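You operate a simulated robot arm through the tools that you are given. There is no shell and no other tool. Be economical: measure what you need, move in short steps, check, and stop when the job is done.

Carry out the task below with a simulated two-armed robot. There is one attempt and no reset: what you move stays moved.

## Task
Open the lower drawer under right table, take the round tin with teal band on the top of the white table and put it away in the inside of lower dark drawer and shut the table again. Turn the dial with three gram marks to 200 g. Fetch the two-hundred gram weight with orange neck and stand it on the top of the low shelf under the hood. Switch the slide switch marked hold on. Take the blue card and leave it on the silver wide flat weight with yellow ring. Take the half kilo weight marked in and leave it on the silver wide flat weight with green ring. Put the plastic cup with blue band on the top of the right grey table. The order is free. Set down upright: two-hundred gram weight with orange neck, half kilo weight marked in, plastic cup with blue band.

It is judged by the outcome, as a careful person would: the job done as asked, and still so three seconds after it is handed in. It fails if anything else is knocked over, pushed out of place, dropped, spilled or broken.

## Robot
Two 7-joint arms with two-finger parallel grippers on one trunk, on a base that drives. Base frame: it is fixed to the floor where the robot stands at the start and does not move with it; the origin is under the middle of the robot, x ahead of it, y to its left, z up. Readings come in mm, rad, newtons and seconds.
The left shoulder is at the start at [62, 197, 879], the right one opposite. With the tool pointing down near the work surface each hand reaches from about 100 to 660 mm from the robot's upright axis, wherever it stands, measured 20 degrees to its own side. Places, roughly: blue card [-750, 1750, 750]; dial with three gram marks [-200, 900, 900]; half kilo weight marked in [-250, 3250, 500]; inside of lower dark drawer [1700, 0, 500]; lower drawer under right table [1700, 0, 500]; plastic cup with blue band (6x6x7 cm) [1600, 1200, 800]; round tin with teal band [-250, 1250, 750]; slide switch marked hold [-800, 1300, 900]; top of the low shelf under the hood [-600, 3200, 100]; top of the right grey table [1900, -200, 800]; two-hundred gram weight with orange neck [-500, 1000, 750]; wide flat weight with green ring [-750, 3250, 500]; wide flat weight with yellow ring [-250, 1250, 750]. Payload 1.57 kg a hand.
The TCP of each hand is the grasp point between the finger pads, 30 mm short of the fingertips. In the tool frame z runs along the fingers and y along their closing line. The gripper opens to 110 mm. The fingers are 24 mm wide and 12 mm thick; the gripper's body (48 by 112 mm) begins 78 mm behind the TCP.
Orientation is that of the tool frame in the base frame, as [roll, pitch, yaw] about the fixed x, y, z axes, in that order (R = Rz(yaw) Ry(pitch) Rx(roll)). With the fingers straight down and closing along the base's y, the tool's x points along the base's -x, its y along +y and its z along -z.

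## Interface
- The arms move only by the tool play_rows. It takes "left_increments", "right_increments" or both (then of equal length, played together; a hand with none holds still); each is a list of rows, each a list of 7 numbers: the gripper command, from -1 (shut) to 1 (fully open), values between in proportion, then the shift along the base's x, y, z in mm, then the turn, a rotation vector about the base's x, y, z in rad. In form: [[grip, tx, ty, tz, wx, wy, wz], ...]. A call has 1 to 10 rows; each row shifts and turns the commanded pose from where the row before left it. A row lasts 0.2 s, in which the tool goes at most 50 mm and 0.15 rad; a call with a longer step from one row to the next is refused whole, and so is a gripper value outside its range. A pose out of reach is approached as far as the arm can. The call stops where the force on the tool passes 40 N (or 10 N more than at its start, if that is more) or the arm is blocked; 0.2 s more then pass. The fingers move at their own pace (about 72 mm/s each) and stop on an object; they squeeze with about 20 N. The grip force told is the motor's: it shows also when the fingers shut on nothing. Time passes only in rows, and 0.2 s behind the last, so rows that do not move let the fingers close. The reply holds the time, the measured pose of the TCP, the force on the tool along the base axes, the opening and the grip force, in the units named above and with some noise, with the torque about the TCP (base axes, N m) and any sound that the robot's microphone picked up.
- Cameras (640 x 400 px; columns grow to the right, rows downward): "scene" is now at [110.1, -7.5, 1463.1]; the picture's right is [-0.08, -1.00, 0.00], its down [-0.77, 0.06, -0.64] and it looks along [0.63, -0.05, -0.77] (base axes); focal length 287 px, centre (320, 200). "left" rides on the left gripper at [70, -16, -141] in its tool frame; the picture's right is [0.23, 0.97, 0.00], its down [-0.85, 0.20, -0.48] and it looks along [-0.47, 0.11, 0.88] (tool axes); focal length 222 px, centre (320, 200). "right" rides on the right gripper at [70, 16, -141] in its tool frame; the picture's right is [-0.23, 0.97, 0.00], its down [-0.85, -0.20, -0.48] and it looks along [-0.47, -0.11, 0.88] (tool axes); focal length 222 px, centre (320, 200). There is no depth. A picture from a camera that has moved, and an enlarged one, comes with that camera's place and axes in the base frame and with its lens.
- get_image(camera): a new picture of that camera. The clock stands still meanwhile.
- move_column(by): slides the trunk up (or, below 0, down) by that many mm; the arms and the scene camera ride with it, the base frame stays. It gives what a move gives, with no picture.
- drive_base(legs): drives the robot by 1 to 6 legs, each [ahead, left, turn to the left] in mm, mm and rad, along the robot's own axes; the way and the turn of a leg run together, so that a leg with both is an arc; at most 1500 mm and 3.142 rad a leg. The arms and the cameras ride along, it lands a little off, and it stops where it bumps. It gives what a move gives.
- aim_head(pan, tilt): turns the head with the scene camera to pan (to the left, within 1.501 rad either way) and tilt (down, from -0.506 to 1.204), counted from straight ahead of the robot. It gives what a move gives.
- enlarge(camera, box): a new picture of the part [left, top, right, bottom] of that camera's present view, enlarged. The clock stands still meanwhile.
- finish_job(): hands the job in; it is judged then, once.

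Work in short steps. Places have to be worked out from the pictures, the camera data and where the tool is seen: move nearer, look again, correct. Check each grasp and each placing, and mend what went wrong. You have 207 turns and 210 pictures in all, those below and enlarged ones among them. Open the grippers and draw the arms clear of the work before you hand the job in, unless the task says otherwise; then end with one line.

The tools are called after "Call:" as name(argument=value, ...) on one line, values as JSON. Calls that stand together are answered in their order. play_rows: Moves the arms, as the interface text tells. Its arguments: {"type":"object","properties":{"left_increments":{"type":"array"},"right_increments":{"type":"array"}},"required":[]} The other tools are called the same way: move_column (by) slides the trunk up or down; drive_base (legs) drives the base; aim_head (pan, tilt) turns the head that bears the scene camera; get_image (camera) takes a picture; enlarge (camera, box) takes an enlarged picture of a part of a camera's view; finish_job () hands the job in.

At the start:

```text
clock: 0.0
left_tool_pos: [516.1, 163.7, 666.7]
left_orientation: [-3.141, -0.002, 3.141]
left_force: [0.0, -0.2, 1.0]
left_moment: [0.01, 0.03, -0.02]
left_grip_width: 110.1
left_finger_force: 0.1
right_tool_pos: [398.8, -206.7, 637.0]
right_orientation: [3.14, -0.003, -3.141]
right_force: [-0.8, 0.0, 0.3]
right_moment: [-0.02, -0.05, 0.02]
right_grip_width: 109.9
right_finger_force: 0.0
trunk travel left (down, up): [-475.0, 515.0]
robot x, y, heading: [-0.4, -4.9, 0.002]
head pan, tilt: [-0.08, 0.878]
```

scene: 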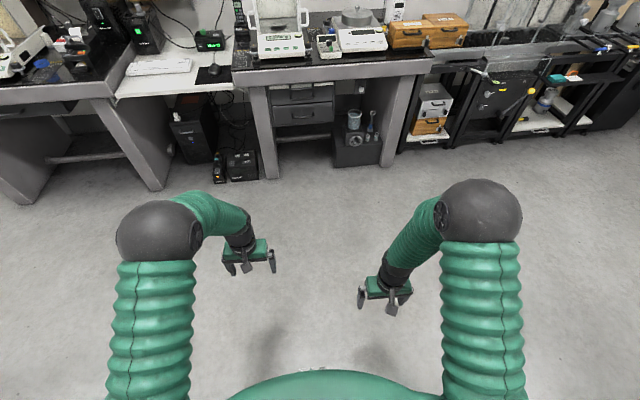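
right: 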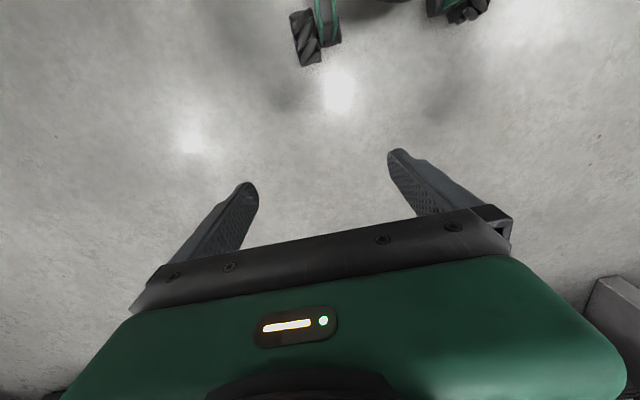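
left: 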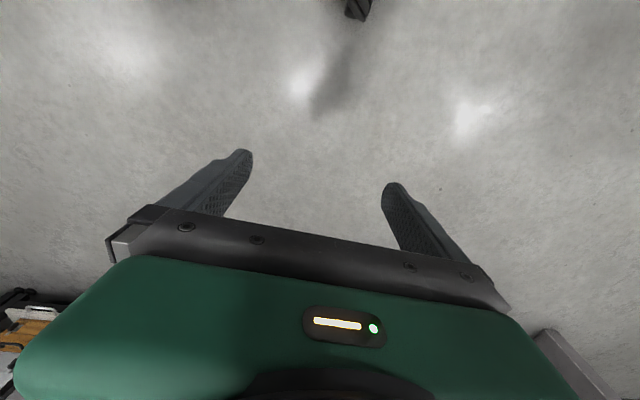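

I start by looking ahead and to the left to see the work places.

Call:
aim_head(pan=0, tilt=0.5)

Call:
get_image(camera="scene")

Call:
aim_head(pan=1.5, tilt=0.5)

Call:
get_image(camera="scene")

Call:
aim_head(pan=0.75, tilt=0.5)

Call:
get_image(camera="scene")

```text
clock: 0.8
left_tool_pos: [516.7, 163.6, 667.7]
left_orientation: [3.141, -0.001, 3.141]
left_force: [1.3, 0.5, 0.5]
left_moment: [-0.01, -0.03, 0.01]
left_grip_width: 110.2
left_finger_force: 0.0
right_tool_pos: [397.7, -207.7, 637.8]
right_orientation: [3.141, 0.002, 3.141]
right_force: [0.4, -0.7, 0.7]
right_moment: [0.04, -0.01, 0.0]
right_grip_width: 110.0
right_finger_force: 0.1
trunk travel left (down, up): [-475.0, 515.0]
robot x, y, heading: [-1.7, -1.3, -0.003]
head pan, tilt: [0.0, 0.499]
```

```text
206 pictures are left
camera scene: at [124.7, -1.3, 1495.2], right [0.0, -1.0, 0.0], down [-0.48, 0.0, -0.88], along [0.88, 0.0, -0.48], focal length 287 px, centre (320, 200)
```

scene: 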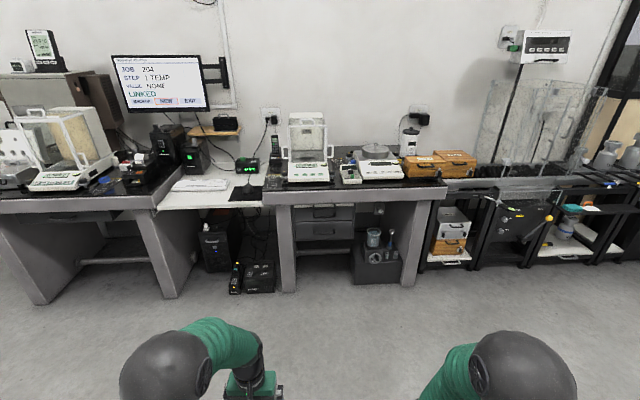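

```text
clock: 2.5
left_tool_pos: [515.7, 163.2, 668.8]
left_orientation: [3.141, 0.001, -3.141]
left_force: [0.1, 0.8, 0.4]
left_moment: [-0.01, 0.01, -0.01]
left_grip_width: 109.9
left_finger_force: 0.0
right_tool_pos: [396.8, -209.0, 637.0]
right_orientation: [3.141, 0.001, -3.141]
right_force: [-0.3, -0.2, 0.7]
right_moment: [0.03, -0.02, -0.02]
right_grip_width: 110.0
right_finger_force: 0.0
trunk travel left (down, up): [-475.0, 515.0]
robot x, y, heading: [-2.6, 0.4, -0.0]
head pan, tilt: [1.499, 0.499]
```

```text
205 pictures are left
camera scene: at [40.2, 89.5, 1495.5], right [1.0, -0.07, 0.0], down [-0.04, -0.48, -0.88], along [0.06, 0.88, -0.48], focal length 287 px, centre (320, 200)
```

scene: 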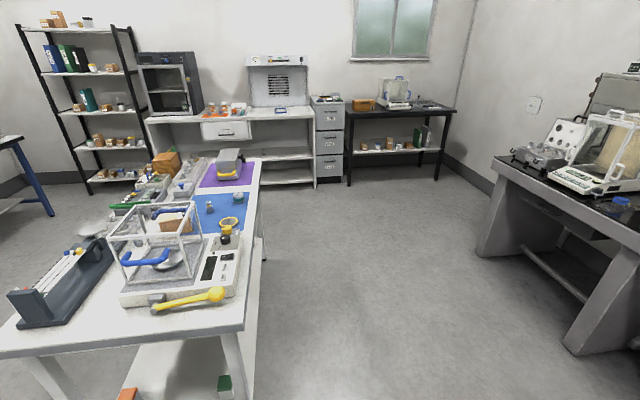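

```text
clock: 3.5
left_tool_pos: [516.5, 163.6, 668.2]
left_orientation: [3.142, 0.0, 3.141]
left_force: [-0.2, 0.2, 0.3]
left_moment: [0.02, 0.0, 0.0]
left_grip_width: 109.8
left_finger_force: 0.1
right_tool_pos: [398.0, -206.9, 636.2]
right_orientation: [3.139, 0.0, -3.141]
right_force: [0.1, 0.8, -0.1]
right_moment: [0.0, 0.0, 0.0]
right_grip_width: 109.9
right_finger_force: 0.1
trunk travel left (down, up): [-475.0, 515.0]
robot x, y, heading: [-0.4, -3.8, -0.002]
head pan, tilt: [0.75, 0.499]
```

```text
204 pictures are left
camera scene: at [100.2, 60.8, 1495.3], right [0.68, -0.73, 0.0], down [-0.35, -0.33, -0.88], along [0.64, 0.6, -0.48], focal length 287 px, centre (320, 200)
```

scene: 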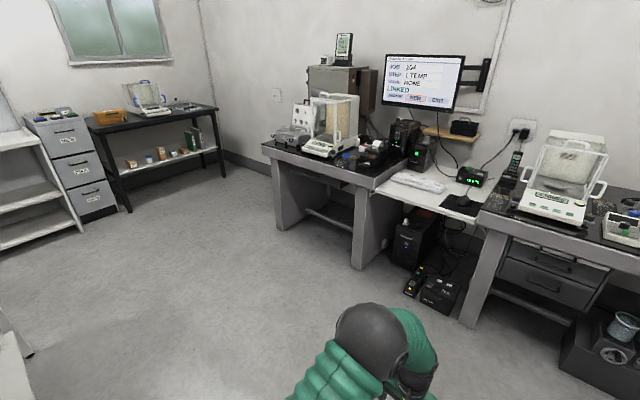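

The white table is to my left. I turn the head back there and enlarge it.

Call:
aim_head(pan=1.5, tilt=0.6)

Call:
enlarge(camera="scene", box=[0, 80, 320, 280])

Call:
enlarge(camera="scene", box=[130, 0, 450, 200])

```text
clock: 4.7
left_tool_pos: [515.4, 164.0, 667.7]
left_orientation: [3.141, 0.001, -3.141]
left_force: [0.2, -0.2, -0.3]
left_moment: [-0.02, 0.0, 0.02]
left_grip_width: 110.0
left_finger_force: 0.1
right_tool_pos: [398.5, -207.7, 636.6]
right_orientation: [3.141, -0.001, -3.141]
right_force: [0.8, 0.7, -0.5]
right_moment: [0.01, 0.02, -0.01]
right_grip_width: 110.1
right_finger_force: 0.0
trunk travel left (down, up): [-475.0, 515.0]
robot x, y, heading: [0.1, -0.3, 0.0]
head pan, tilt: [1.499, 0.6]
```

```text
2.00 times, centred on (160, 180) of scene
camera zoom: at [40.0, 86.9, 1486.4], right [1.0, -0.07, 0.0], down [-0.04, -0.56, -0.83], along [0.06, 0.82, -0.56], focal length 573 px, centre (640, 240)
```

zoom: 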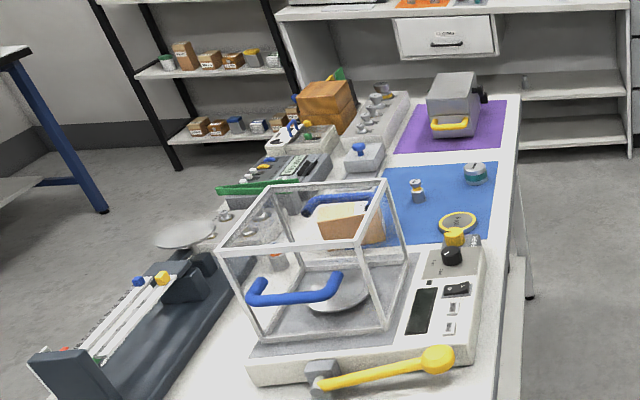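

```text
2.00 times, centred on (290, 100) of scene
camera zoom: at [40.0, 86.9, 1486.4], right [1.0, -0.07, 0.0], down [-0.04, -0.56, -0.83], along [0.06, 0.82, -0.56], focal length 573 px, centre (380, 400)
```

zoom: 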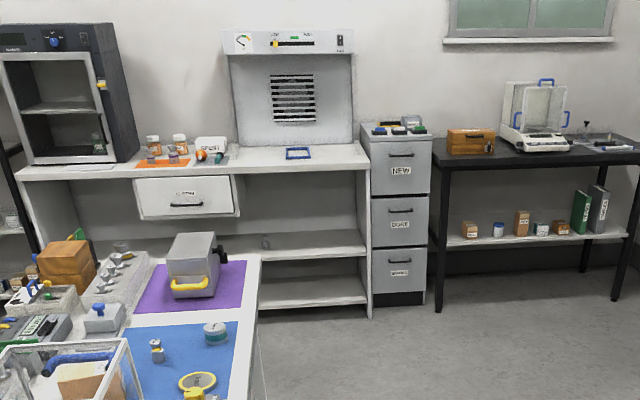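

The tin and yellow-ring weight lie on the blue mat; the knob is on the balance front. I raise the trunk and drive to the table's right side, facing it.

Call:
move_column(by=420)

Call:
drive_base(legs=[[450, 0, 0], [0, 1150, 0], [0, 0, 1.57], [0, 0, 1.57]])

Call:
aim_head(pan=0, tilt=0.75)

Call:
get_image(camera="scene")

```text
refused: 420 is not a number from -400 to 400
```

```text
clock: 20.6
left_tool_pos: [-55.2, 965.2, 666.2]
left_orientation: [-3.141, -0.001, 0.056]
left_force: [0.4, -0.8, -0.5]
left_moment: [0.03, 0.01, -0.01]
left_grip_width: 110.0
left_finger_force: 0.1
right_tool_pos: [41.3, 1342.7, 637.9]
right_orientation: [3.141, -0.001, 0.059]
right_force: [0.0, -0.8, 0.4]
right_moment: [0.0, -0.03, -0.01]
right_grip_width: 109.8
right_finger_force: 0.0
trunk travel left (down, up): [-475.0, 515.0]
robot x, y, heading: [453.0, 1157.9, -3.083]
head pan, tilt: [1.499, 0.6]
```

```text
clock: 22.2
left_tool_pos: [-54.4, 966.1, 668.6]
left_orientation: [-3.141, 0.002, 0.056]
left_force: [-0.1, -1.0, 0.1]
left_moment: [-0.01, -0.04, 0.03]
left_grip_width: 109.8
left_finger_force: 0.1
right_tool_pos: [43.1, 1341.0, 638.2]
right_orientation: [3.139, 0.002, 0.059]
right_force: [-0.2, 0.2, 0.3]
right_moment: [0.02, -0.03, 0.02]
right_grip_width: 110.1
right_finger_force: 0.1
trunk travel left (down, up): [-475.0, 515.0]
robot x, y, heading: [450.8, 1161.1, -3.086]
head pan, tilt: [0.0, 0.75]
```

```text
201 pictures are left
camera scene: at [334.2, 1151.2, 1473.3], right [-0.06, 1.0, 0.0], down [0.68, 0.04, -0.73], along [-0.73, -0.04, -0.68], focal length 287 px, centre (320, 200)
```

scene: 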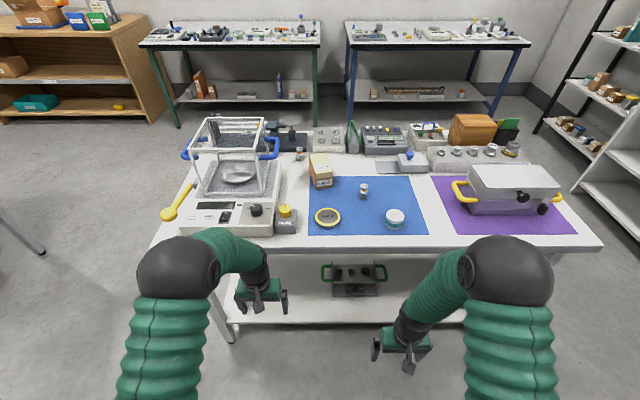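

Nothing was hit. Raise the trunk by 350, and enlarge the table.

Call:
move_column(by=350)

Call:
enlarge(camera="scene", box=[150, 130, 390, 280])

Call:
enlarge(camera="scene", box=[280, 130, 520, 280])

```text
clock: 25.7
left_tool_pos: [-54.7, 965.4, 1018.0]
left_orientation: [-3.141, 0.0, 0.058]
left_force: [0.6, 0.6, -0.2]
left_moment: [-0.01, -0.02, 0.0]
left_grip_width: 110.1
left_finger_force: 0.1
right_tool_pos: [43.4, 1342.7, 987.8]
right_orientation: [3.141, 0.002, 0.057]
right_force: [0.7, 0.7, 0.1]
right_moment: [0.03, -0.01, -0.01]
right_grip_width: 109.7
right_finger_force: 0.0
trunk travel left (down, up): [-825.0, 165.0]
robot x, y, heading: [450.8, 1159.6, -3.081]
head pan, tilt: [0.0, 0.75]
```

```text
2.67 times, centred on (270, 205) of scene
camera zoom: at [333.2, 1151.2, 1823.3], right [-0.06, 1.0, 0.0], down [0.68, 0.04, -0.73], along [-0.73, -0.04, -0.68], focal length 764 px, centre (453, 187)
```

zoom: 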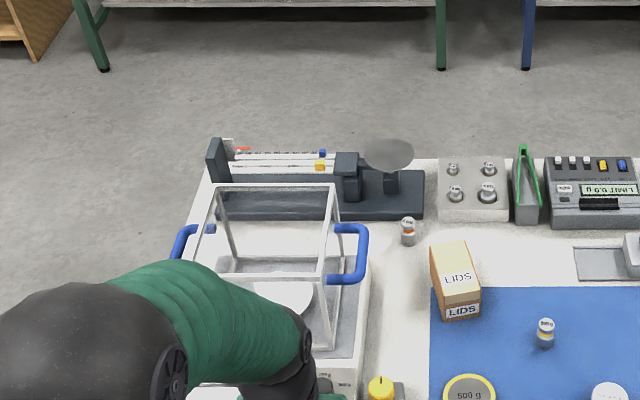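

```text
2.67 times, centred on (400, 205) of scene
camera zoom: at [333.2, 1151.2, 1823.3], right [-0.06, 1.0, 0.0], down [0.68, 0.04, -0.73], along [-0.73, -0.04, -0.68], focal length 764 px, centre (107, 187)
```

zoom: 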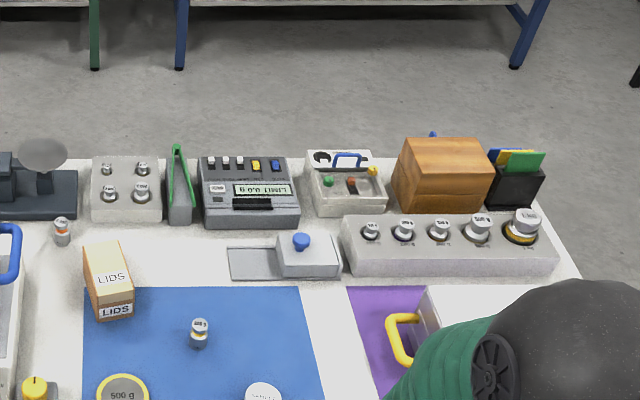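

Triangulating the views, the table top is near z≈840, ring weight ≈(-260,1142), tin ≈(-240,1335), knob ≈(-240,936,890), orange-neck weight ≈(-574,1020). I look closer at the dial with the head and the left hand camera.

Call:
drive_base(legs=[[100, 0, -0.06]])

Call:
get_image(camera="left")

Call:
get_image(camera="scene")

```text
clock: 26.8
left_tool_pos: [-157.8, 993.3, 1018.9]
left_orientation: [3.141, 0.009, -0.003]
left_force: [1.0, -0.6, 0.0]
left_moment: [0.03, 0.03, 0.02]
left_grip_width: 109.9
left_finger_force: 0.1
right_tool_pos: [-38.9, 1363.6, 989.9]
right_orientation: [3.139, 0.007, -0.002]
right_force: [0.2, 0.4, -0.2]
right_moment: [0.03, 0.0, 0.01]
right_grip_width: 109.9
right_finger_force: 0.0
trunk travel left (down, up): [-825.0, 165.0]
robot x, y, heading: [354.7, 1158.0, 3.142]
head pan, tilt: [0.0, 0.75]
```

```text
198 pictures are left
camera left: at [-88.2, 1009.6, 1161.6], right [0.22, -0.97, 0.0], down [-0.85, -0.2, 0.49], along [-0.47, -0.11, -0.87], focal length 222 px, centre (320, 200)
```

left: 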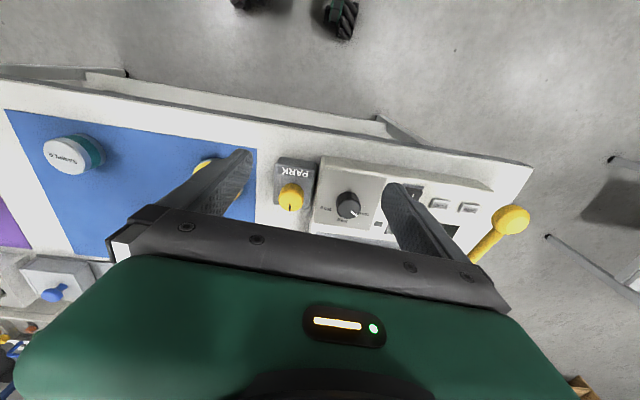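

```text
197 pictures are left
camera scene: at [246.1, 1154.9, 1824.2], right [0.0, 1.0, 0.0], down [0.68, 0.0, -0.73], along [-0.73, 0.0, -0.68], focal length 287 px, centre (320, 200)
```

scene: 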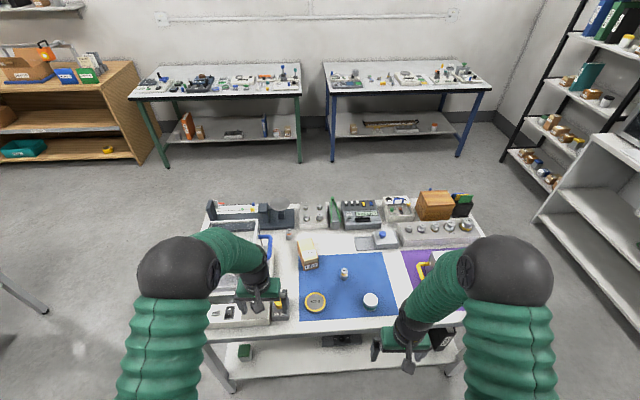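

The left camera sees the dial. Enlarge it.

Call:
enlarge(camera="left", box=[270, 140, 410, 240])

```text
4.00 times, centred on (340, 190) of left
camera zoom: at [-88.2, 1009.6, 1161.6], right [0.22, -0.97, 0.0], down [-0.85, -0.2, 0.49], along [-0.47, -0.11, -0.87], focal length 888 px, centre (240, 240)
```

zoom: 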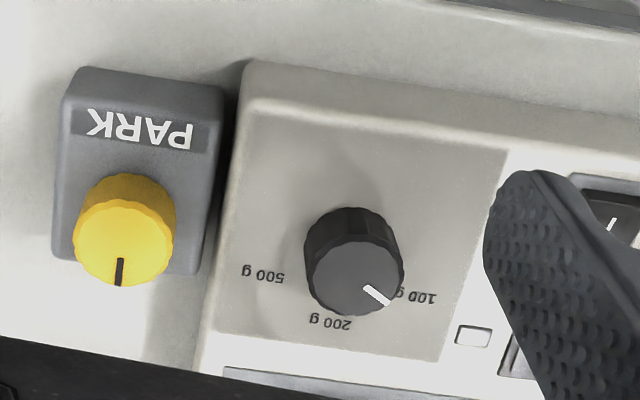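

Pointer is at 100 g; 200 g points straight away (-x), so the knob must turn about 1.1 rad clockwise from above. Drive in 60 mm, then bring the left hand over the knob, pre-rotated.

Call:
drive_base(legs=[[60, 0, 0]])

Call:
play_rows(left_increments=[[0.1, 0, -20, 0, 0, 0, 0.14], [0.1, 0, -20, 0, 0, 0, 0.14], [0.1, -10, -20, 0, 0, 0, 0.14], [0.1, -10, 0, -20, 0, 0, 0.13], [0.1, 0, 0, -20, 0, 0, 0]])

Call:
get_image(camera="left")

Call:
get_image(camera="scene")

```text
clock: 27.8
left_tool_pos: [-214.7, 994.0, 1022.8]
left_orientation: [-3.141, 0.009, -0.004]
left_force: [-0.5, 0.2, -0.1]
left_moment: [-0.01, 0.02, 0.0]
left_grip_width: 110.0
left_finger_force: 0.1
right_tool_pos: [-95.4, 1365.3, 992.3]
right_orientation: [3.141, 0.01, -0.002]
right_force: [-0.2, 0.1, -0.2]
right_moment: [0.01, -0.01, -0.01]
right_grip_width: 109.9
right_finger_force: 0.0
trunk travel left (down, up): [-825.0, 165.0]
robot x, y, heading: [294.8, 1155.6, 3.135]
head pan, tilt: [0.0, 0.75]
```

```text
clock: 29.0
left_tool_pos: [-241.2, 934.8, 978.0]
left_orientation: [-3.141, 0.005, 0.548]
left_force: [0.4, 0.4, -0.9]
left_moment: [0.01, 0.01, -0.03]
left_grip_width: 60.5
left_finger_force: 0.0
right_tool_pos: [-100.2, 1365.5, 989.0]
right_orientation: [3.141, 0.003, -0.003]
right_force: [-0.1, 0.2, 0.2]
right_moment: [-0.01, -0.01, 0.0]
right_grip_width: 109.9
right_finger_force: 0.1
trunk travel left (down, up): [-825.0, 165.0]
robot x, y, heading: [292.6, 1158.0, 3.134]
head pan, tilt: [0.0, 0.75]
```

```text
195 pictures are left
camera left: at [-189.6, 984.1, 1119.4], right [0.7, -0.71, 0.0], down [-0.62, -0.61, 0.48], along [-0.34, -0.34, -0.88], focal length 222 px, centre (320, 200)
```

left: 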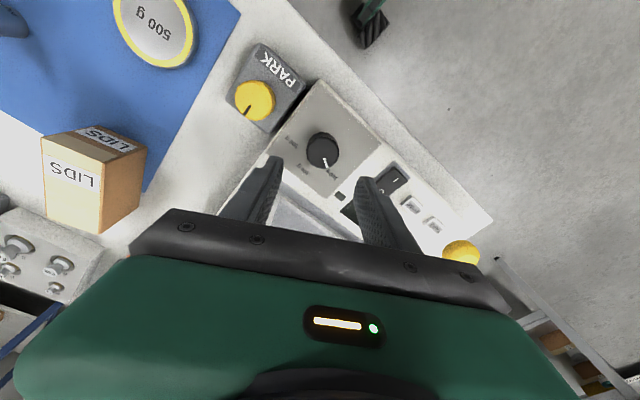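

```text
194 pictures are left
camera scene: at [175.5, 1156.3, 1823.3], right [0.0, 1.0, 0.0], down [0.68, 0.0, -0.73], along [-0.73, 0.0, -0.68], focal length 287 px, centre (320, 200)
```

scene: 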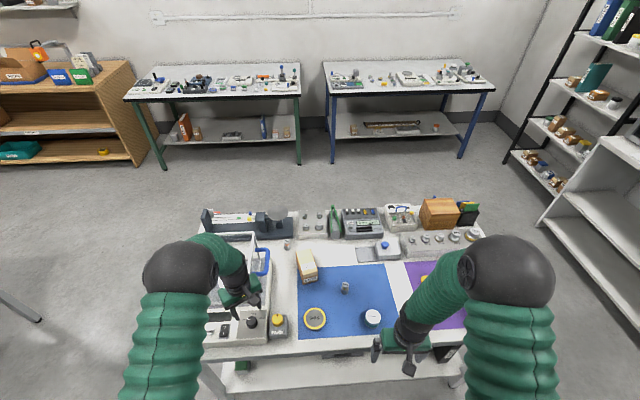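

Knob top is around (-234,934,900). I shift slightly and lower to z≈922, then check.

Call:
play_rows(left_increments=[[0.1, 6, 0, -20, 0, 0, 0], [0.1, 0, 0, -20, 0, 0, 0], [0.1, 0, 0, -15, 0, 0, 0]])

Call:
enlarge(camera="left", box=[200, 80, 440, 230])

Call:
enlarge(camera="scene", box=[190, 270, 310, 345])

```text
clock: 29.8
left_tool_pos: [-234.0, 933.3, 922.1]
left_orientation: [-3.141, 0.004, 0.546]
left_force: [-0.9, 0.0, -0.7]
left_moment: [0.01, 0.01, -0.01]
left_grip_width: 60.6
left_finger_force: 0.1
right_tool_pos: [-98.9, 1365.2, 989.2]
right_orientation: [3.139, 0.004, -0.004]
right_force: [0.2, -0.3, 1.3]
right_moment: [0.02, -0.05, 0.01]
right_grip_width: 110.3
right_finger_force: 0.1
trunk travel left (down, up): [-825.0, 165.0]
robot x, y, heading: [290.2, 1157.9, 3.138]
head pan, tilt: [0.0, 0.75]
```

```text
2.67 times, centred on (320, 155) of left
camera zoom: at [-183.1, 984.2, 1063.0], right [0.7, -0.71, 0.0], down [-0.63, -0.61, 0.48], along [-0.34, -0.34, -0.88], focal length 592 px, centre (320, 320)
```

zoom: 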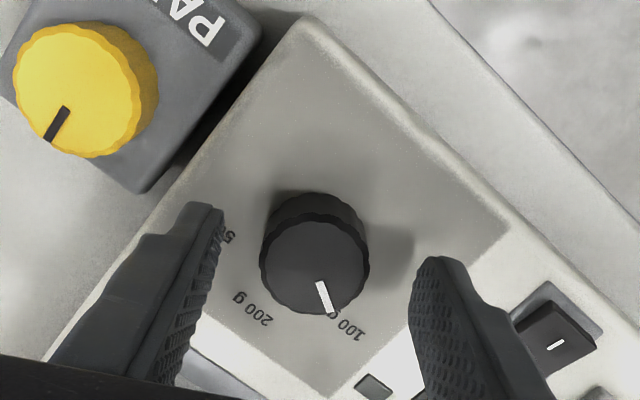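

```text
5.33 times, centred on (250, 308) of scene
camera zoom: at [176.6, 1155.2, 1823.4], right [0.0, 1.0, 0.0], down [0.68, 0.0, -0.73], along [-0.73, 0.0, -0.68], focal length 1529 px, centre (693, -373)
```

zoom: 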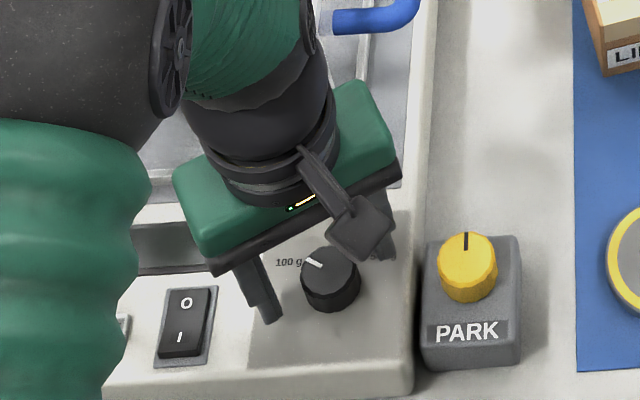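

Aligned well. Lower 5 mm and close on the knob.

Call:
play_rows(left_increments=[[0.1, 0, 1, -5, 0, 0, 0], [-1, 0, 0, 0, 0, 0, 0], [-1, 0, 0, 0, 0, 0, 0], [-1, 0, 0, 0, 0, 0, 0]])

Call:
enlarge(camera="left", box=[200, 80, 440, 230])

```text
clock: 30.8
left_tool_pos: [-234.7, 934.8, 916.2]
left_orientation: [-3.141, 0.006, 0.547]
left_force: [-1.7, 1.8, -3.7]
left_moment: [0.22, 0.58, -0.01]
left_grip_width: 33.5
left_finger_force: 41.4
right_tool_pos: [-100.1, 1364.7, 988.2]
right_orientation: [3.139, 0.004, -0.003]
right_force: [-0.4, -0.2, 0.2]
right_moment: [0.0, -0.02, -0.01]
right_grip_width: 110.3
right_finger_force: 0.1
trunk travel left (down, up): [-825.0, 165.0]
robot x, y, heading: [294.7, 1153.8, 3.138]
head pan, tilt: [0.0, 0.75]
```

```text
2.67 times, centred on (320, 155) of left
camera zoom: at [-184.1, 985.5, 1057.6], right [0.7, -0.71, 0.0], down [-0.63, -0.61, 0.48], along [-0.35, -0.34, -0.88], focal length 592 px, centre (320, 320)
```

zoom: 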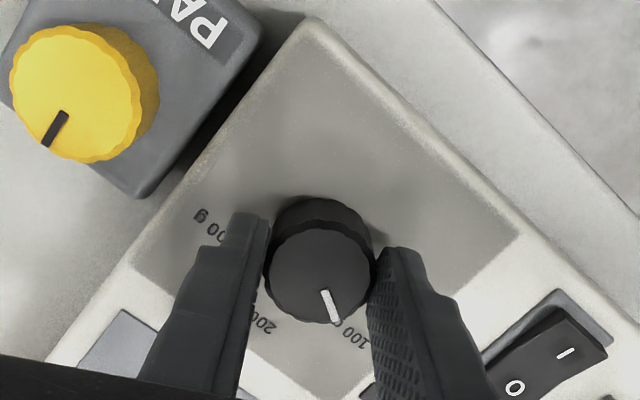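

Gripped. Turn clockwise 1.05 rad and check.

Call:
play_rows(left_increments=[[-1, 0, 0, 0, 0, 0, -0.13], [-1, 0, 0, 0, 0, 0, -0.13], [-1, 0, 0, 0, 0, 0, -0.13], [-1, 0, 0, 0, 0, 0, -0.13], [-1, 0, 0, 0, 0, 0, -0.13], [-1, 0, 0, 0, 0, 0, -0.13], [-1, 0, 0, 0, 0, 0, -0.13], [-1, 0, 0, 0, 0, 0, -0.13]])

Call:
enlarge(camera="left", box=[200, 80, 440, 230])

```text
clock: 32.6
left_tool_pos: [-234.6, 934.7, 917.5]
left_orientation: [-3.138, 0.001, -0.495]
left_force: [-1.0, 4.5, -25.6]
left_moment: [0.04, 0.31, -0.02]
left_grip_width: 33.6
left_finger_force: 41.4
right_tool_pos: [-103.0, 1364.0, 987.5]
right_orientation: [-3.141, 0.001, -0.004]
right_force: [0.3, 0.5, 0.1]
right_moment: [0.01, 0.02, 0.0]
right_grip_width: 110.0
right_finger_force: 0.1
trunk travel left (down, up): [-825.0, 165.0]
robot x, y, heading: [293.9, 1153.9, 3.136]
head pan, tilt: [0.0, 0.75]
```

```text
2.67 times, centred on (320, 155) of left
camera zoom: at [-167.0, 915.1, 1058.2], right [-0.26, -0.96, 0.0], down [-0.85, 0.23, 0.48], along [-0.46, 0.13, -0.88], focal length 592 px, centre (320, 320)
```

zoom: 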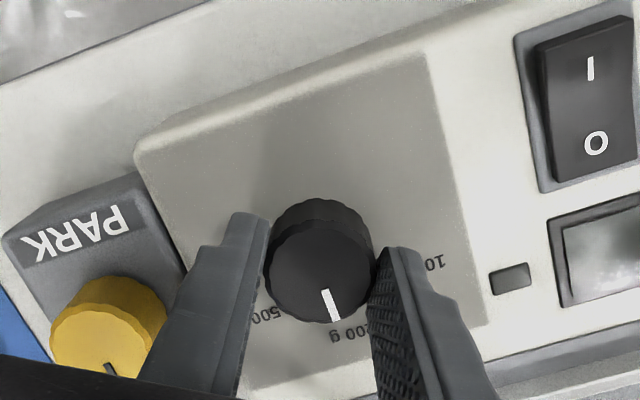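

The knob followed. Open and rise, then inspect the pointer.

Call:
play_rows(left_increments=[[0.1, 0, 0, 0, 0, 0, 0], [0.1, 0, 0, 0, 0, 0, 0], [0.1, 0, 0, 20, 0, 0, 0.12], [0.1, 0, 0, 30, 0, 0, 0.12], [0.1, 0, 0, 30, 0, 0, 0.12], [0.1, 0, 0, 30, 0, 0, 0.12]])

Call:
enlarge(camera="left", box=[240, 100, 400, 200])

Call:
enlarge(camera="scene", box=[190, 270, 310, 345])

```text
clock: 34.0
left_tool_pos: [-234.4, 933.5, 1030.8]
left_orientation: [-3.141, 0.004, -0.012]
left_force: [-0.6, -0.8, 1.0]
left_moment: [-0.02, 0.0, 0.01]
left_grip_width: 60.5
left_finger_force: 0.2
right_tool_pos: [-100.8, 1365.0, 987.3]
right_orientation: [3.139, 0.003, -0.002]
right_force: [-0.1, -0.1, 0.0]
right_moment: [-0.01, -0.03, 0.02]
right_grip_width: 109.9
right_finger_force: 0.1
trunk travel left (down, up): [-825.0, 165.0]
robot x, y, heading: [291.6, 1156.3, 3.141]
head pan, tilt: [0.0, 0.75]
```

```text
4.00 times, centred on (320, 150) of left
camera zoom: at [-164.6, 949.5, 1171.5], right [0.22, -0.98, 0.0], down [-0.86, -0.19, 0.48], along [-0.47, -0.1, -0.88], focal length 888 px, centre (320, 400)
```

zoom: 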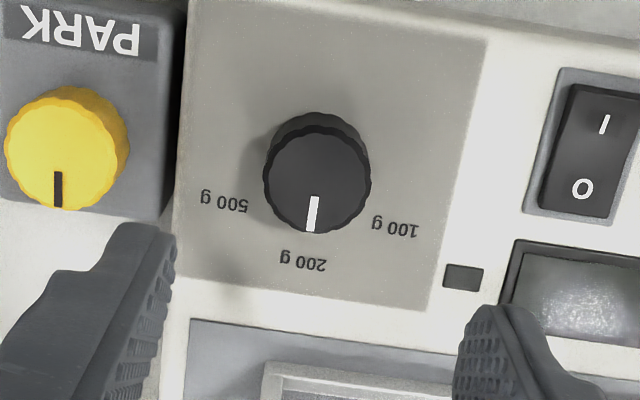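

```text
5.33 times, centred on (250, 308) of scene
camera zoom: at [177.0, 1155.8, 1823.3], right [0.0, 1.0, 0.0], down [0.68, 0.0, -0.73], along [-0.73, 0.0, -0.68], focal length 1529 px, centre (693, -373)
```

zoom: 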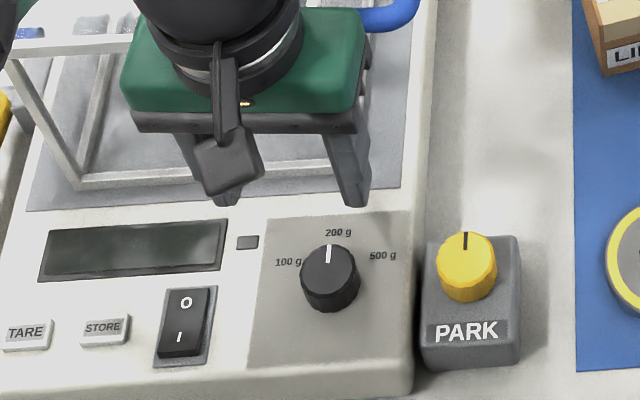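

Dial is at 200 g. Now to the far side of the table; I back up and look along the route first.

Call:
play_rows(left_increments=[[0.1, 40, 0, 20, 0, 0, 0], [0.1, 40, 0, 0, 0, 0, 0], [0.1, 40, 0, 0, 0, 0, 0], [0.1, 40, 0, 0, 0, 0, 0]])

Call:
drive_base(legs=[[-150, 0, 0], [0, 880, 0]])

Call:
aim_head(pan=0.0, tilt=0.6)

Call:
get_image(camera="scene")

```text
clock: 35.0
left_tool_pos: [-74.9, 931.8, 1051.7]
left_orientation: [3.141, 0.007, -0.014]
left_force: [0.2, -0.2, -0.2]
left_moment: [0.0, -0.01, -0.03]
left_grip_width: 60.5
left_finger_force: 0.1
right_tool_pos: [-98.8, 1365.4, 989.6]
right_orientation: [-3.141, 0.004, -0.003]
right_force: [0.3, -0.4, 0.0]
right_moment: [0.02, 0.03, -0.02]
right_grip_width: 110.1
right_finger_force: 0.1
trunk travel left (down, up): [-825.0, 165.0]
robot x, y, heading: [294.2, 1156.9, 3.135]
head pan, tilt: [0.0, 0.75]
```

```text
clock: 40.6
left_tool_pos: [79.0, 51.6, 1051.4]
left_orientation: [3.139, 0.003, 0.005]
left_force: [-0.2, 0.5, 0.6]
left_moment: [-0.01, -0.01, 0.0]
left_grip_width: 60.3
left_finger_force: 0.1
right_tool_pos: [48.5, 480.8, 988.2]
right_orientation: [3.137, 0.004, 0.014]
right_force: [-0.1, 1.0, -0.8]
right_moment: [-0.04, 0.0, 0.0]
right_grip_width: 109.8
right_finger_force: 0.1
trunk travel left (down, up): [-825.0, 165.0]
robot x, y, heading: [442.8, 277.9, -3.129]
head pan, tilt: [0.0, 0.75]
```

```text
clock: 41.3
left_tool_pos: [79.3, 46.7, 1050.3]
left_orientation: [3.141, 0.005, 0.003]
left_force: [-0.1, -0.2, -0.3]
left_moment: [-0.04, -0.01, -0.01]
left_grip_width: 60.5
left_finger_force: 0.1
right_tool_pos: [48.5, 478.0, 989.3]
right_orientation: [3.14, 0.006, 0.014]
right_force: [-0.4, -0.2, 0.9]
right_moment: [0.02, -0.06, 0.01]
right_grip_width: 110.0
right_finger_force: 0.1
trunk travel left (down, up): [-825.0, 165.0]
robot x, y, heading: [446.1, 275.6, -3.13]
head pan, tilt: [0.0, 0.6]
```

```text
187 pictures are left
camera scene: at [322.4, 273.5, 1836.2], right [-0.01, 1.0, 0.0], down [0.57, 0.01, -0.82], along [-0.82, -0.01, -0.57], focal length 287 px, centre (320, 200)
```

scene: 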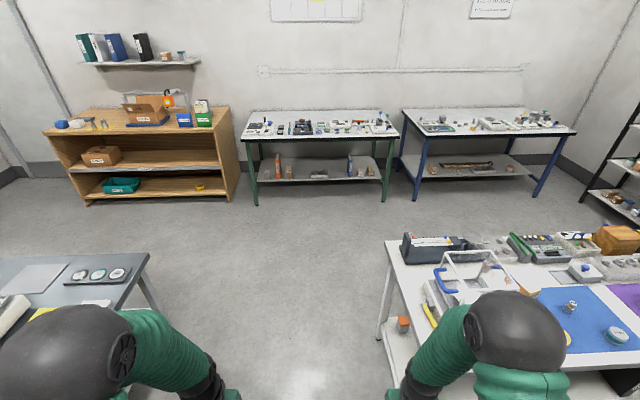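

The corridor centre is y≈20. I shift left, drive through, then turn left to face +x in the aisle at x≈-1480.

Call:
drive_base(legs=[[0, 250, -0.012], [1500, 0, 0], [450, 0, 0], [0, 0, 1.57], [0, 0, 1.57]])

Call:
get_image(camera="scene")

```text
clock: 60.1
left_tool_pos: [-1135.3, 252.1, 1050.6]
left_orientation: [-3.141, 0.006, 3.117]
left_force: [0.2, -0.4, 0.0]
left_moment: [0.0, 0.03, -0.02]
left_grip_width: 60.5
left_finger_force: 0.0
right_tool_pos: [-1117.2, -180.6, 989.5]
right_orientation: [3.14, 0.005, 3.128]
right_force: [-0.4, 0.5, 0.5]
right_moment: [-0.02, -0.02, -0.02]
right_grip_width: 110.1
right_finger_force: 0.0
trunk travel left (down, up): [-825.0, 165.0]
robot x, y, heading: [-1506.3, 32.8, -0.01]
head pan, tilt: [0.0, 0.6]
```

```text
186 pictures are left
camera scene: at [-1385.6, 29.9, 1836.2], right [-0.02, -1.0, 0.0], down [-0.57, 0.01, -0.82], along [0.82, -0.01, -0.57], focal length 287 px, centre (320, 200)
```

scene: 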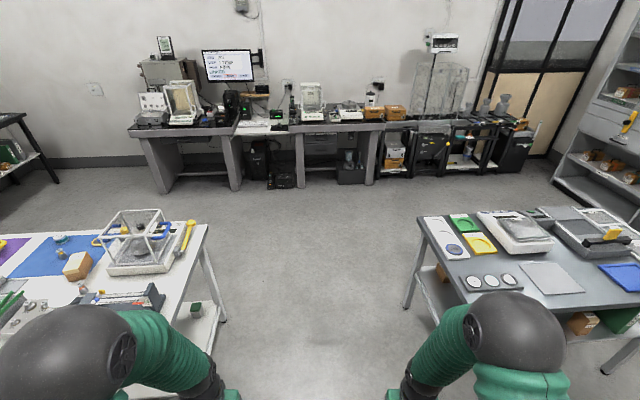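

Slide left along the aisle to y≈1210.

Call:
drive_base(legs=[[0, 1180, 0.01]])

Call:
aim_head(pan=0.0, tilt=0.8)

Call:
get_image(camera="scene")

Call:
enlarge(camera="scene", box=[200, 80, 440, 230])

```text
clock: 66.3
left_tool_pos: [-1124.3, 1471.0, 1051.9]
left_orientation: [3.141, 0.008, 3.125]
left_force: [-0.7, 0.2, 0.5]
left_moment: [0.02, 0.0, 0.0]
left_grip_width: 60.6
left_finger_force: 0.1
right_tool_pos: [-1101.7, 1037.1, 989.3]
right_orientation: [3.14, 0.005, 3.135]
right_force: [-0.9, -1.1, 0.2]
right_moment: [0.01, -0.01, -0.02]
right_grip_width: 110.2
right_finger_force: 0.1
trunk travel left (down, up): [-825.0, 165.0]
robot x, y, heading: [-1489.9, 1249.9, -0.007]
head pan, tilt: [0.0, 0.6]
```

```text
clock: 67.0
left_tool_pos: [-1126.6, 1472.2, 1052.2]
left_orientation: [-3.14, 0.005, 3.126]
left_force: [-0.5, 0.4, 0.3]
left_moment: [-0.02, 0.0, 0.01]
left_grip_width: 60.5
left_finger_force: 0.2
right_tool_pos: [-1102.7, 1039.6, 989.4]
right_orientation: [3.141, 0.009, 3.135]
right_force: [0.0, 0.3, -0.7]
right_moment: [-0.01, 0.01, 0.03]
right_grip_width: 110.3
right_finger_force: 0.2
trunk travel left (down, up): [-825.0, 165.0]
robot x, y, heading: [-1497.7, 1248.4, -0.003]
head pan, tilt: [0.0, 0.799]
```

```text
185 pictures are left
camera scene: at [-1379.1, 1247.8, 1819.4], right [-0.01, -1.0, 0.0], down [-0.72, 0.01, -0.7], along [0.7, -0.01, -0.72], focal length 287 px, centre (320, 200)
```

scene: 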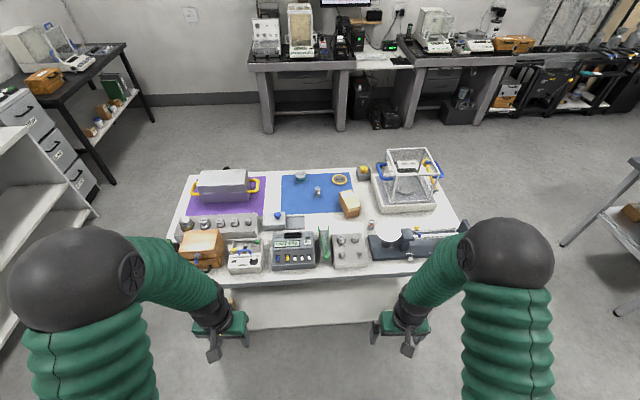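

```text
2.67 times, centred on (320, 155) of scene
camera zoom: at [-1379.1, 1247.8, 1819.4], right [-0.01, -1.0, 0.0], down [-0.72, 0.01, -0.7], along [0.7, -0.01, -0.72], focal length 764 px, centre (320, 320)
```

zoom: 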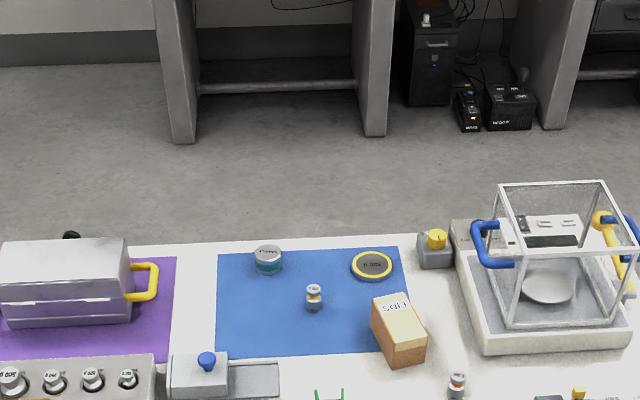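

Enlarge the near devices for the HOLD switch, card and weight.

Call:
enlarge(camera="scene", box=[170, 200, 330, 300])

Call:
enlarge(camera="scene", box=[310, 190, 470, 290])

```text
4.00 times, centred on (250, 250) of scene
camera zoom: at [-1379.1, 1247.8, 1819.4], right [-0.01, -1.0, 0.0], down [-0.72, 0.01, -0.7], along [0.7, -0.01, -0.72], focal length 1146 px, centre (600, 0)
```

zoom: 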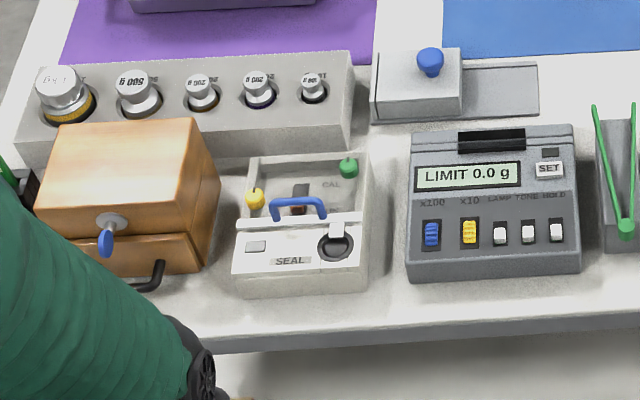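

```text
4.00 times, centred on (390, 240) of scene
camera zoom: at [-1379.1, 1247.8, 1819.4], right [-0.01, -1.0, 0.0], down [-0.72, 0.01, -0.7], along [0.7, -0.01, -0.72], focal length 1146 px, centre (40, 40)
```

zoom: 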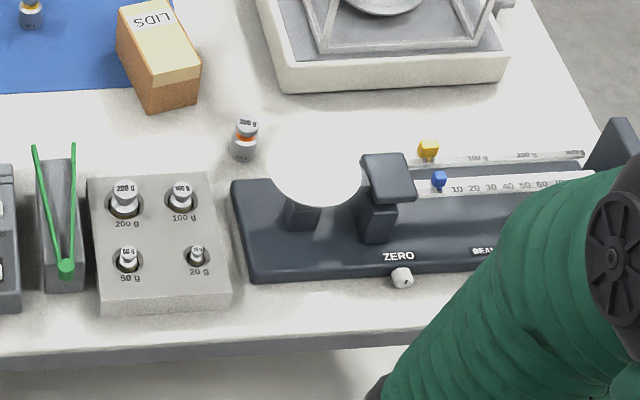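

HOLD is the right-most white slider, near (-780,1281,890). Drive ahead 290 and bring the right hand over it to look.

Call:
drive_base(legs=[[290, 0, 0]])

Call:
play_rows(right_increments=[[-1, 0, 45, 10, 0, 0, 0], [-1, 0, 45, 10, 0, 0, 0], [-1, 0, 45, 10, 0, 0, 0], [-1, 0, 45, 0, 0, 0, 0], [-1, 0, 40, 0, 0, 0, 0]])

Call:
get_image(camera="right")

```text
clock: 69.0
left_tool_pos: [-831.3, 1470.0, 1052.1]
left_orientation: [-3.141, 0.01, 3.126]
left_force: [-0.2, -0.4, 0.1]
left_moment: [0.02, -0.01, 0.01]
left_grip_width: 60.8
left_finger_force: 0.0
right_tool_pos: [-807.2, 1037.6, 991.2]
right_orientation: [3.141, 0.008, 3.137]
right_force: [-0.6, 0.2, -0.8]
right_moment: [-0.03, -0.02, -0.01]
right_grip_width: 110.0
right_finger_force: 0.1
trunk travel left (down, up): [-825.0, 165.0]
robot x, y, heading: [-1191.9, 1248.4, -0.003]
head pan, tilt: [0.0, 0.799]
```

```text
clock: 70.2
left_tool_pos: [-830.6, 1471.3, 1052.7]
left_orientation: [-3.14, 0.009, 3.125]
left_force: [0.0, 0.2, 0.0]
left_moment: [0.02, 0.02, 0.02]
left_grip_width: 60.5
left_finger_force: 0.0
right_tool_pos: [-794.4, 1249.1, 1029.8]
right_orientation: [3.136, 0.015, 3.087]
right_force: [0.2, 0.2, -0.9]
right_moment: [0.02, 0.0, -0.01]
right_grip_width: 0.0
right_finger_force: 19.6
trunk travel left (down, up): [-825.0, 165.0]
robot x, y, heading: [-1196.8, 1246.5, -0.013]
head pan, tilt: [0.0, 0.799]
```

```text
181 pictures are left
camera right: at [-864.9, 1269.2, 1169.2], right [0.28, 0.96, 0.01], down [0.84, -0.25, 0.49], along [0.47, -0.13, -0.87], focal length 222 px, centre (320, 200)
```

right: 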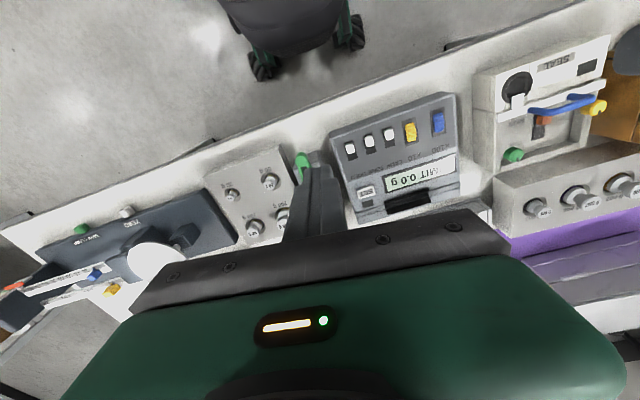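

The device is in view; enlarge the sliders.

Call:
enlarge(camera="right", box=[310, 90, 470, 190])

```text
4.00 times, centred on (390, 140) of right
camera zoom: at [-864.9, 1269.2, 1169.2], right [0.28, 0.96, 0.01], down [0.84, -0.25, 0.49], along [0.47, -0.13, -0.87], focal length 888 px, centre (40, 440)
```

zoom: 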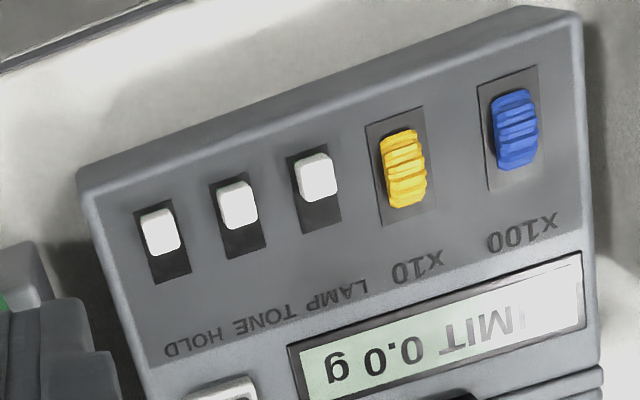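

HOLD sits at the near end of its slot; it slides away (+x) toward its label. I shift the base left 100 for comfort and reposition the closed right hand just on the near side of the slider.

Call:
drive_base(legs=[[0, 100, 0.01]])

Call:
play_rows(right_increments=[[-1, -8, -30, 0, 0, 0, 0.0], [-1, 0, -30, -20, 0, 0, 0], [-1, 0, -4, -20, 0, 0, 0]])

Call:
enlarge(camera="right", box=[240, 80, 400, 180])

```text
clock: 71.4
left_tool_pos: [-831.5, 1535.6, 1056.8]
left_orientation: [3.114, 0.009, 3.129]
left_force: [-0.1, -1.7, -0.5]
left_moment: [0.19, 0.05, -0.04]
left_grip_width: 60.4
left_finger_force: 0.1
right_tool_pos: [-798.0, 1317.2, 1024.7]
right_orientation: [3.111, 0.01, 3.107]
right_force: [-0.7, -0.5, 0.3]
right_moment: [0.13, 0.04, 0.0]
right_grip_width: 0.0
right_finger_force: 19.7
trunk travel left (down, up): [-825.0, 165.0]
robot x, y, heading: [-1195.2, 1337.6, 0.006]
head pan, tilt: [0.0, 0.799]
```

```text
clock: 72.2
left_tool_pos: [-830.6, 1542.4, 1054.4]
left_orientation: [3.126, 0.008, 3.125]
left_force: [0.2, -1.4, -0.4]
left_moment: [0.07, 0.03, 0.0]
left_grip_width: 60.4
left_finger_force: 0.1
right_tool_pos: [-804.5, 1260.0, 984.4]
right_orientation: [3.122, 0.008, 3.104]
right_force: [0.7, -1.9, -0.2]
right_moment: [0.11, 0.02, 0.01]
right_grip_width: 0.0
right_finger_force: 20.3
trunk travel left (down, up): [-825.0, 165.0]
robot x, y, heading: [-1190.3, 1338.5, 0.001]
head pan, tilt: [0.0, 0.799]
```

```text
4.00 times, centred on (320, 130) of right
camera zoom: at [-874.3, 1276.7, 1125.2], right [0.26, 0.96, 0.02], down [0.84, -0.24, 0.48], along [0.47, -0.11, -0.88], focal length 888 px, centre (320, 480)
```

zoom: 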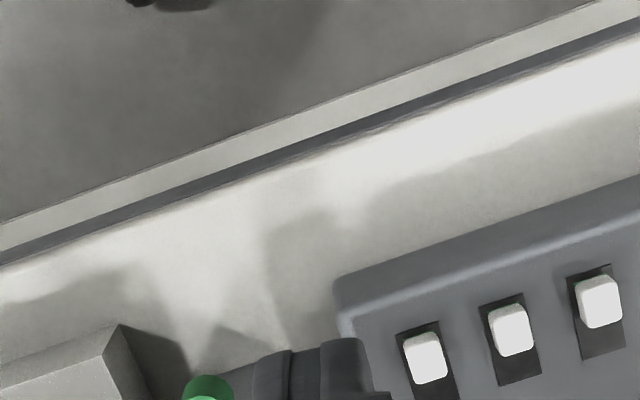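

Slider confirmed at (-778,1286,~888). Move the hand over to y=1286, x=-806, square it up and lower to tips ≈905.

Call:
play_rows(right_increments=[[-1, -2, 26, -15, 0.015, 0, 0.037], [-1, 0, 0, -17, 0, 0, 0], [-1, 0, 0, -17, 0, 0, 0], [-1, 0, 0, 0, 0, 0, 0]])

Call:
enlarge(camera="right", box=[240, 80, 400, 180])

```text
clock: 73.2
left_tool_pos: [-832.5, 1544.0, 1057.4]
left_orientation: [3.126, 0.01, 3.127]
left_force: [1.5, -0.7, 0.5]
left_moment: [0.12, 0.0, 0.0]
left_grip_width: 60.4
left_finger_force: 0.0
right_tool_pos: [-809.2, 1287.2, 938.7]
right_orientation: [3.11, 0.01, -3.14]
right_force: [0.3, -1.4, -0.3]
right_moment: [0.1, -0.04, 0.02]
right_grip_width: 0.0
right_finger_force: 19.9
trunk travel left (down, up): [-825.0, 165.0]
robot x, y, heading: [-1199.0, 1337.2, 0.002]
head pan, tilt: [0.0, 0.799]
```

```text
4.00 times, centred on (320, 130) of right
camera zoom: at [-880.4, 1299.3, 1078.2], right [0.23, 0.97, 0.03], down [0.85, -0.21, 0.48], along [0.48, -0.08, -0.88], focal length 888 px, centre (320, 480)
```

zoom: 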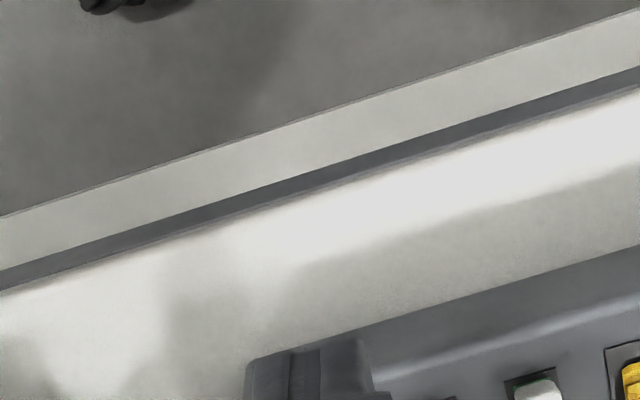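

Both hands show the same slight tilt; I look at the scene to see whether something is bumped.

Call:
get_image(camera="scene")

Call:
get_image(camera="left")

```text
177 pictures are left
camera scene: at [-1081.7, 1312.7, 1819.3], right [0.0, -1.0, -0.01], down [-0.72, 0.01, -0.7], along [0.7, 0.01, -0.72], focal length 287 px, centre (320, 200)
```

scene: 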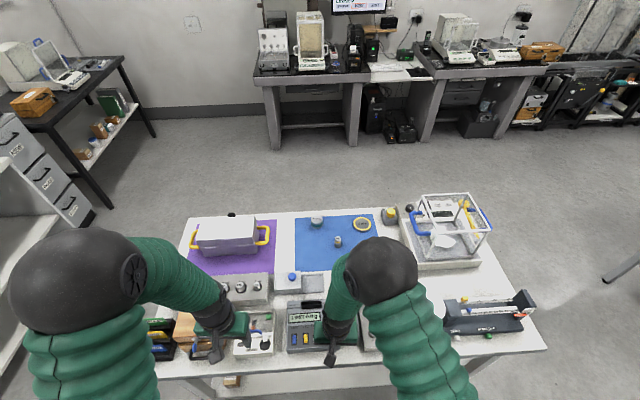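

```text
176 pictures are left
camera left: at [-904.4, 1525.8, 1196.6], right [-0.21, 0.98, 0.01], down [0.85, 0.18, 0.49], along [0.48, 0.12, -0.87], focal length 222 px, centre (320, 200)
```

left: 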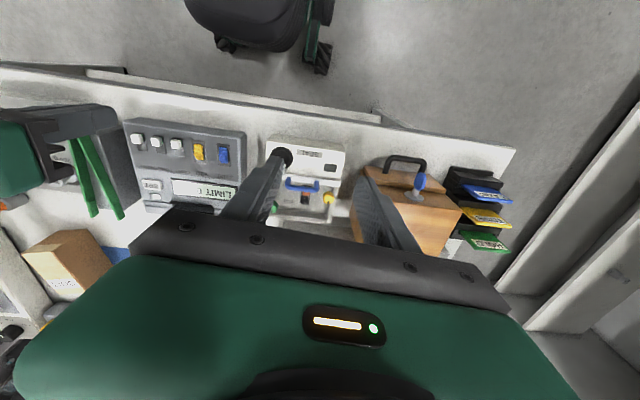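

The trunk seems to lean slightly sideways. I wait with idle rows to see whether it settles.

Call:
play_rows(right_increments=[[-1, 0, 0, 0, 0, 0, 0], [-1, 0, 0, 0, 0, 0, 0], [-1, 0, 0, 0, 0, 0, 0], [-1, 0, 0, 0, 0, 0, 0], [-1, 0, 0, 0, 0, 0, 0]])

Call:
aim_head(pan=1.5, tilt=0.9)

Call:
get_image(camera="scene")

```text
clock: 74.4
left_tool_pos: [-830.8, 1567.5, 1052.1]
left_orientation: [-3.139, 0.011, 3.129]
left_force: [-0.6, 0.3, -0.6]
left_moment: [0.0, -0.01, 0.01]
left_grip_width: 60.4
left_finger_force: 0.1
right_tool_pos: [-809.0, 1309.2, 937.2]
right_orientation: [3.127, 0.008, -3.139]
right_force: [0.7, 0.1, -0.2]
right_moment: [0.01, 0.02, -0.02]
right_grip_width: 0.0
right_finger_force: 19.6
trunk travel left (down, up): [-825.0, 165.0]
robot x, y, heading: [-1196.8, 1339.4, -0.0]
head pan, tilt: [0.0, 0.799]
```

```text
clock: 76.0
left_tool_pos: [-831.9, 1559.5, 1053.0]
left_orientation: [3.14, 0.01, 3.131]
left_force: [0.5, -0.8, 1.0]
left_moment: [0.03, -0.01, 0.0]
left_grip_width: 60.3
left_finger_force: 0.1
right_tool_pos: [-809.8, 1301.0, 938.6]
right_orientation: [3.121, 0.01, -3.138]
right_force: [0.3, 0.2, -0.6]
right_moment: [0.0, 0.0, 0.01]
right_grip_width: 0.0
right_finger_force: 20.3
trunk travel left (down, up): [-825.0, 165.0]
robot x, y, heading: [-1196.1, 1342.6, 0.005]
head pan, tilt: [1.499, 0.901]
```

```text
175 pictures are left
camera scene: at [-1156.4, 1413.8, 1811.6], right [1.0, -0.07, 0.0], down [-0.06, -0.78, -0.62], along [0.04, 0.62, -0.78], focal length 287 px, centre (320, 200)
```

scene: 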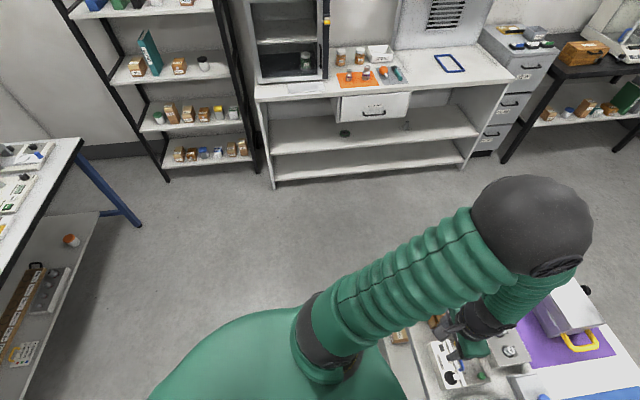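

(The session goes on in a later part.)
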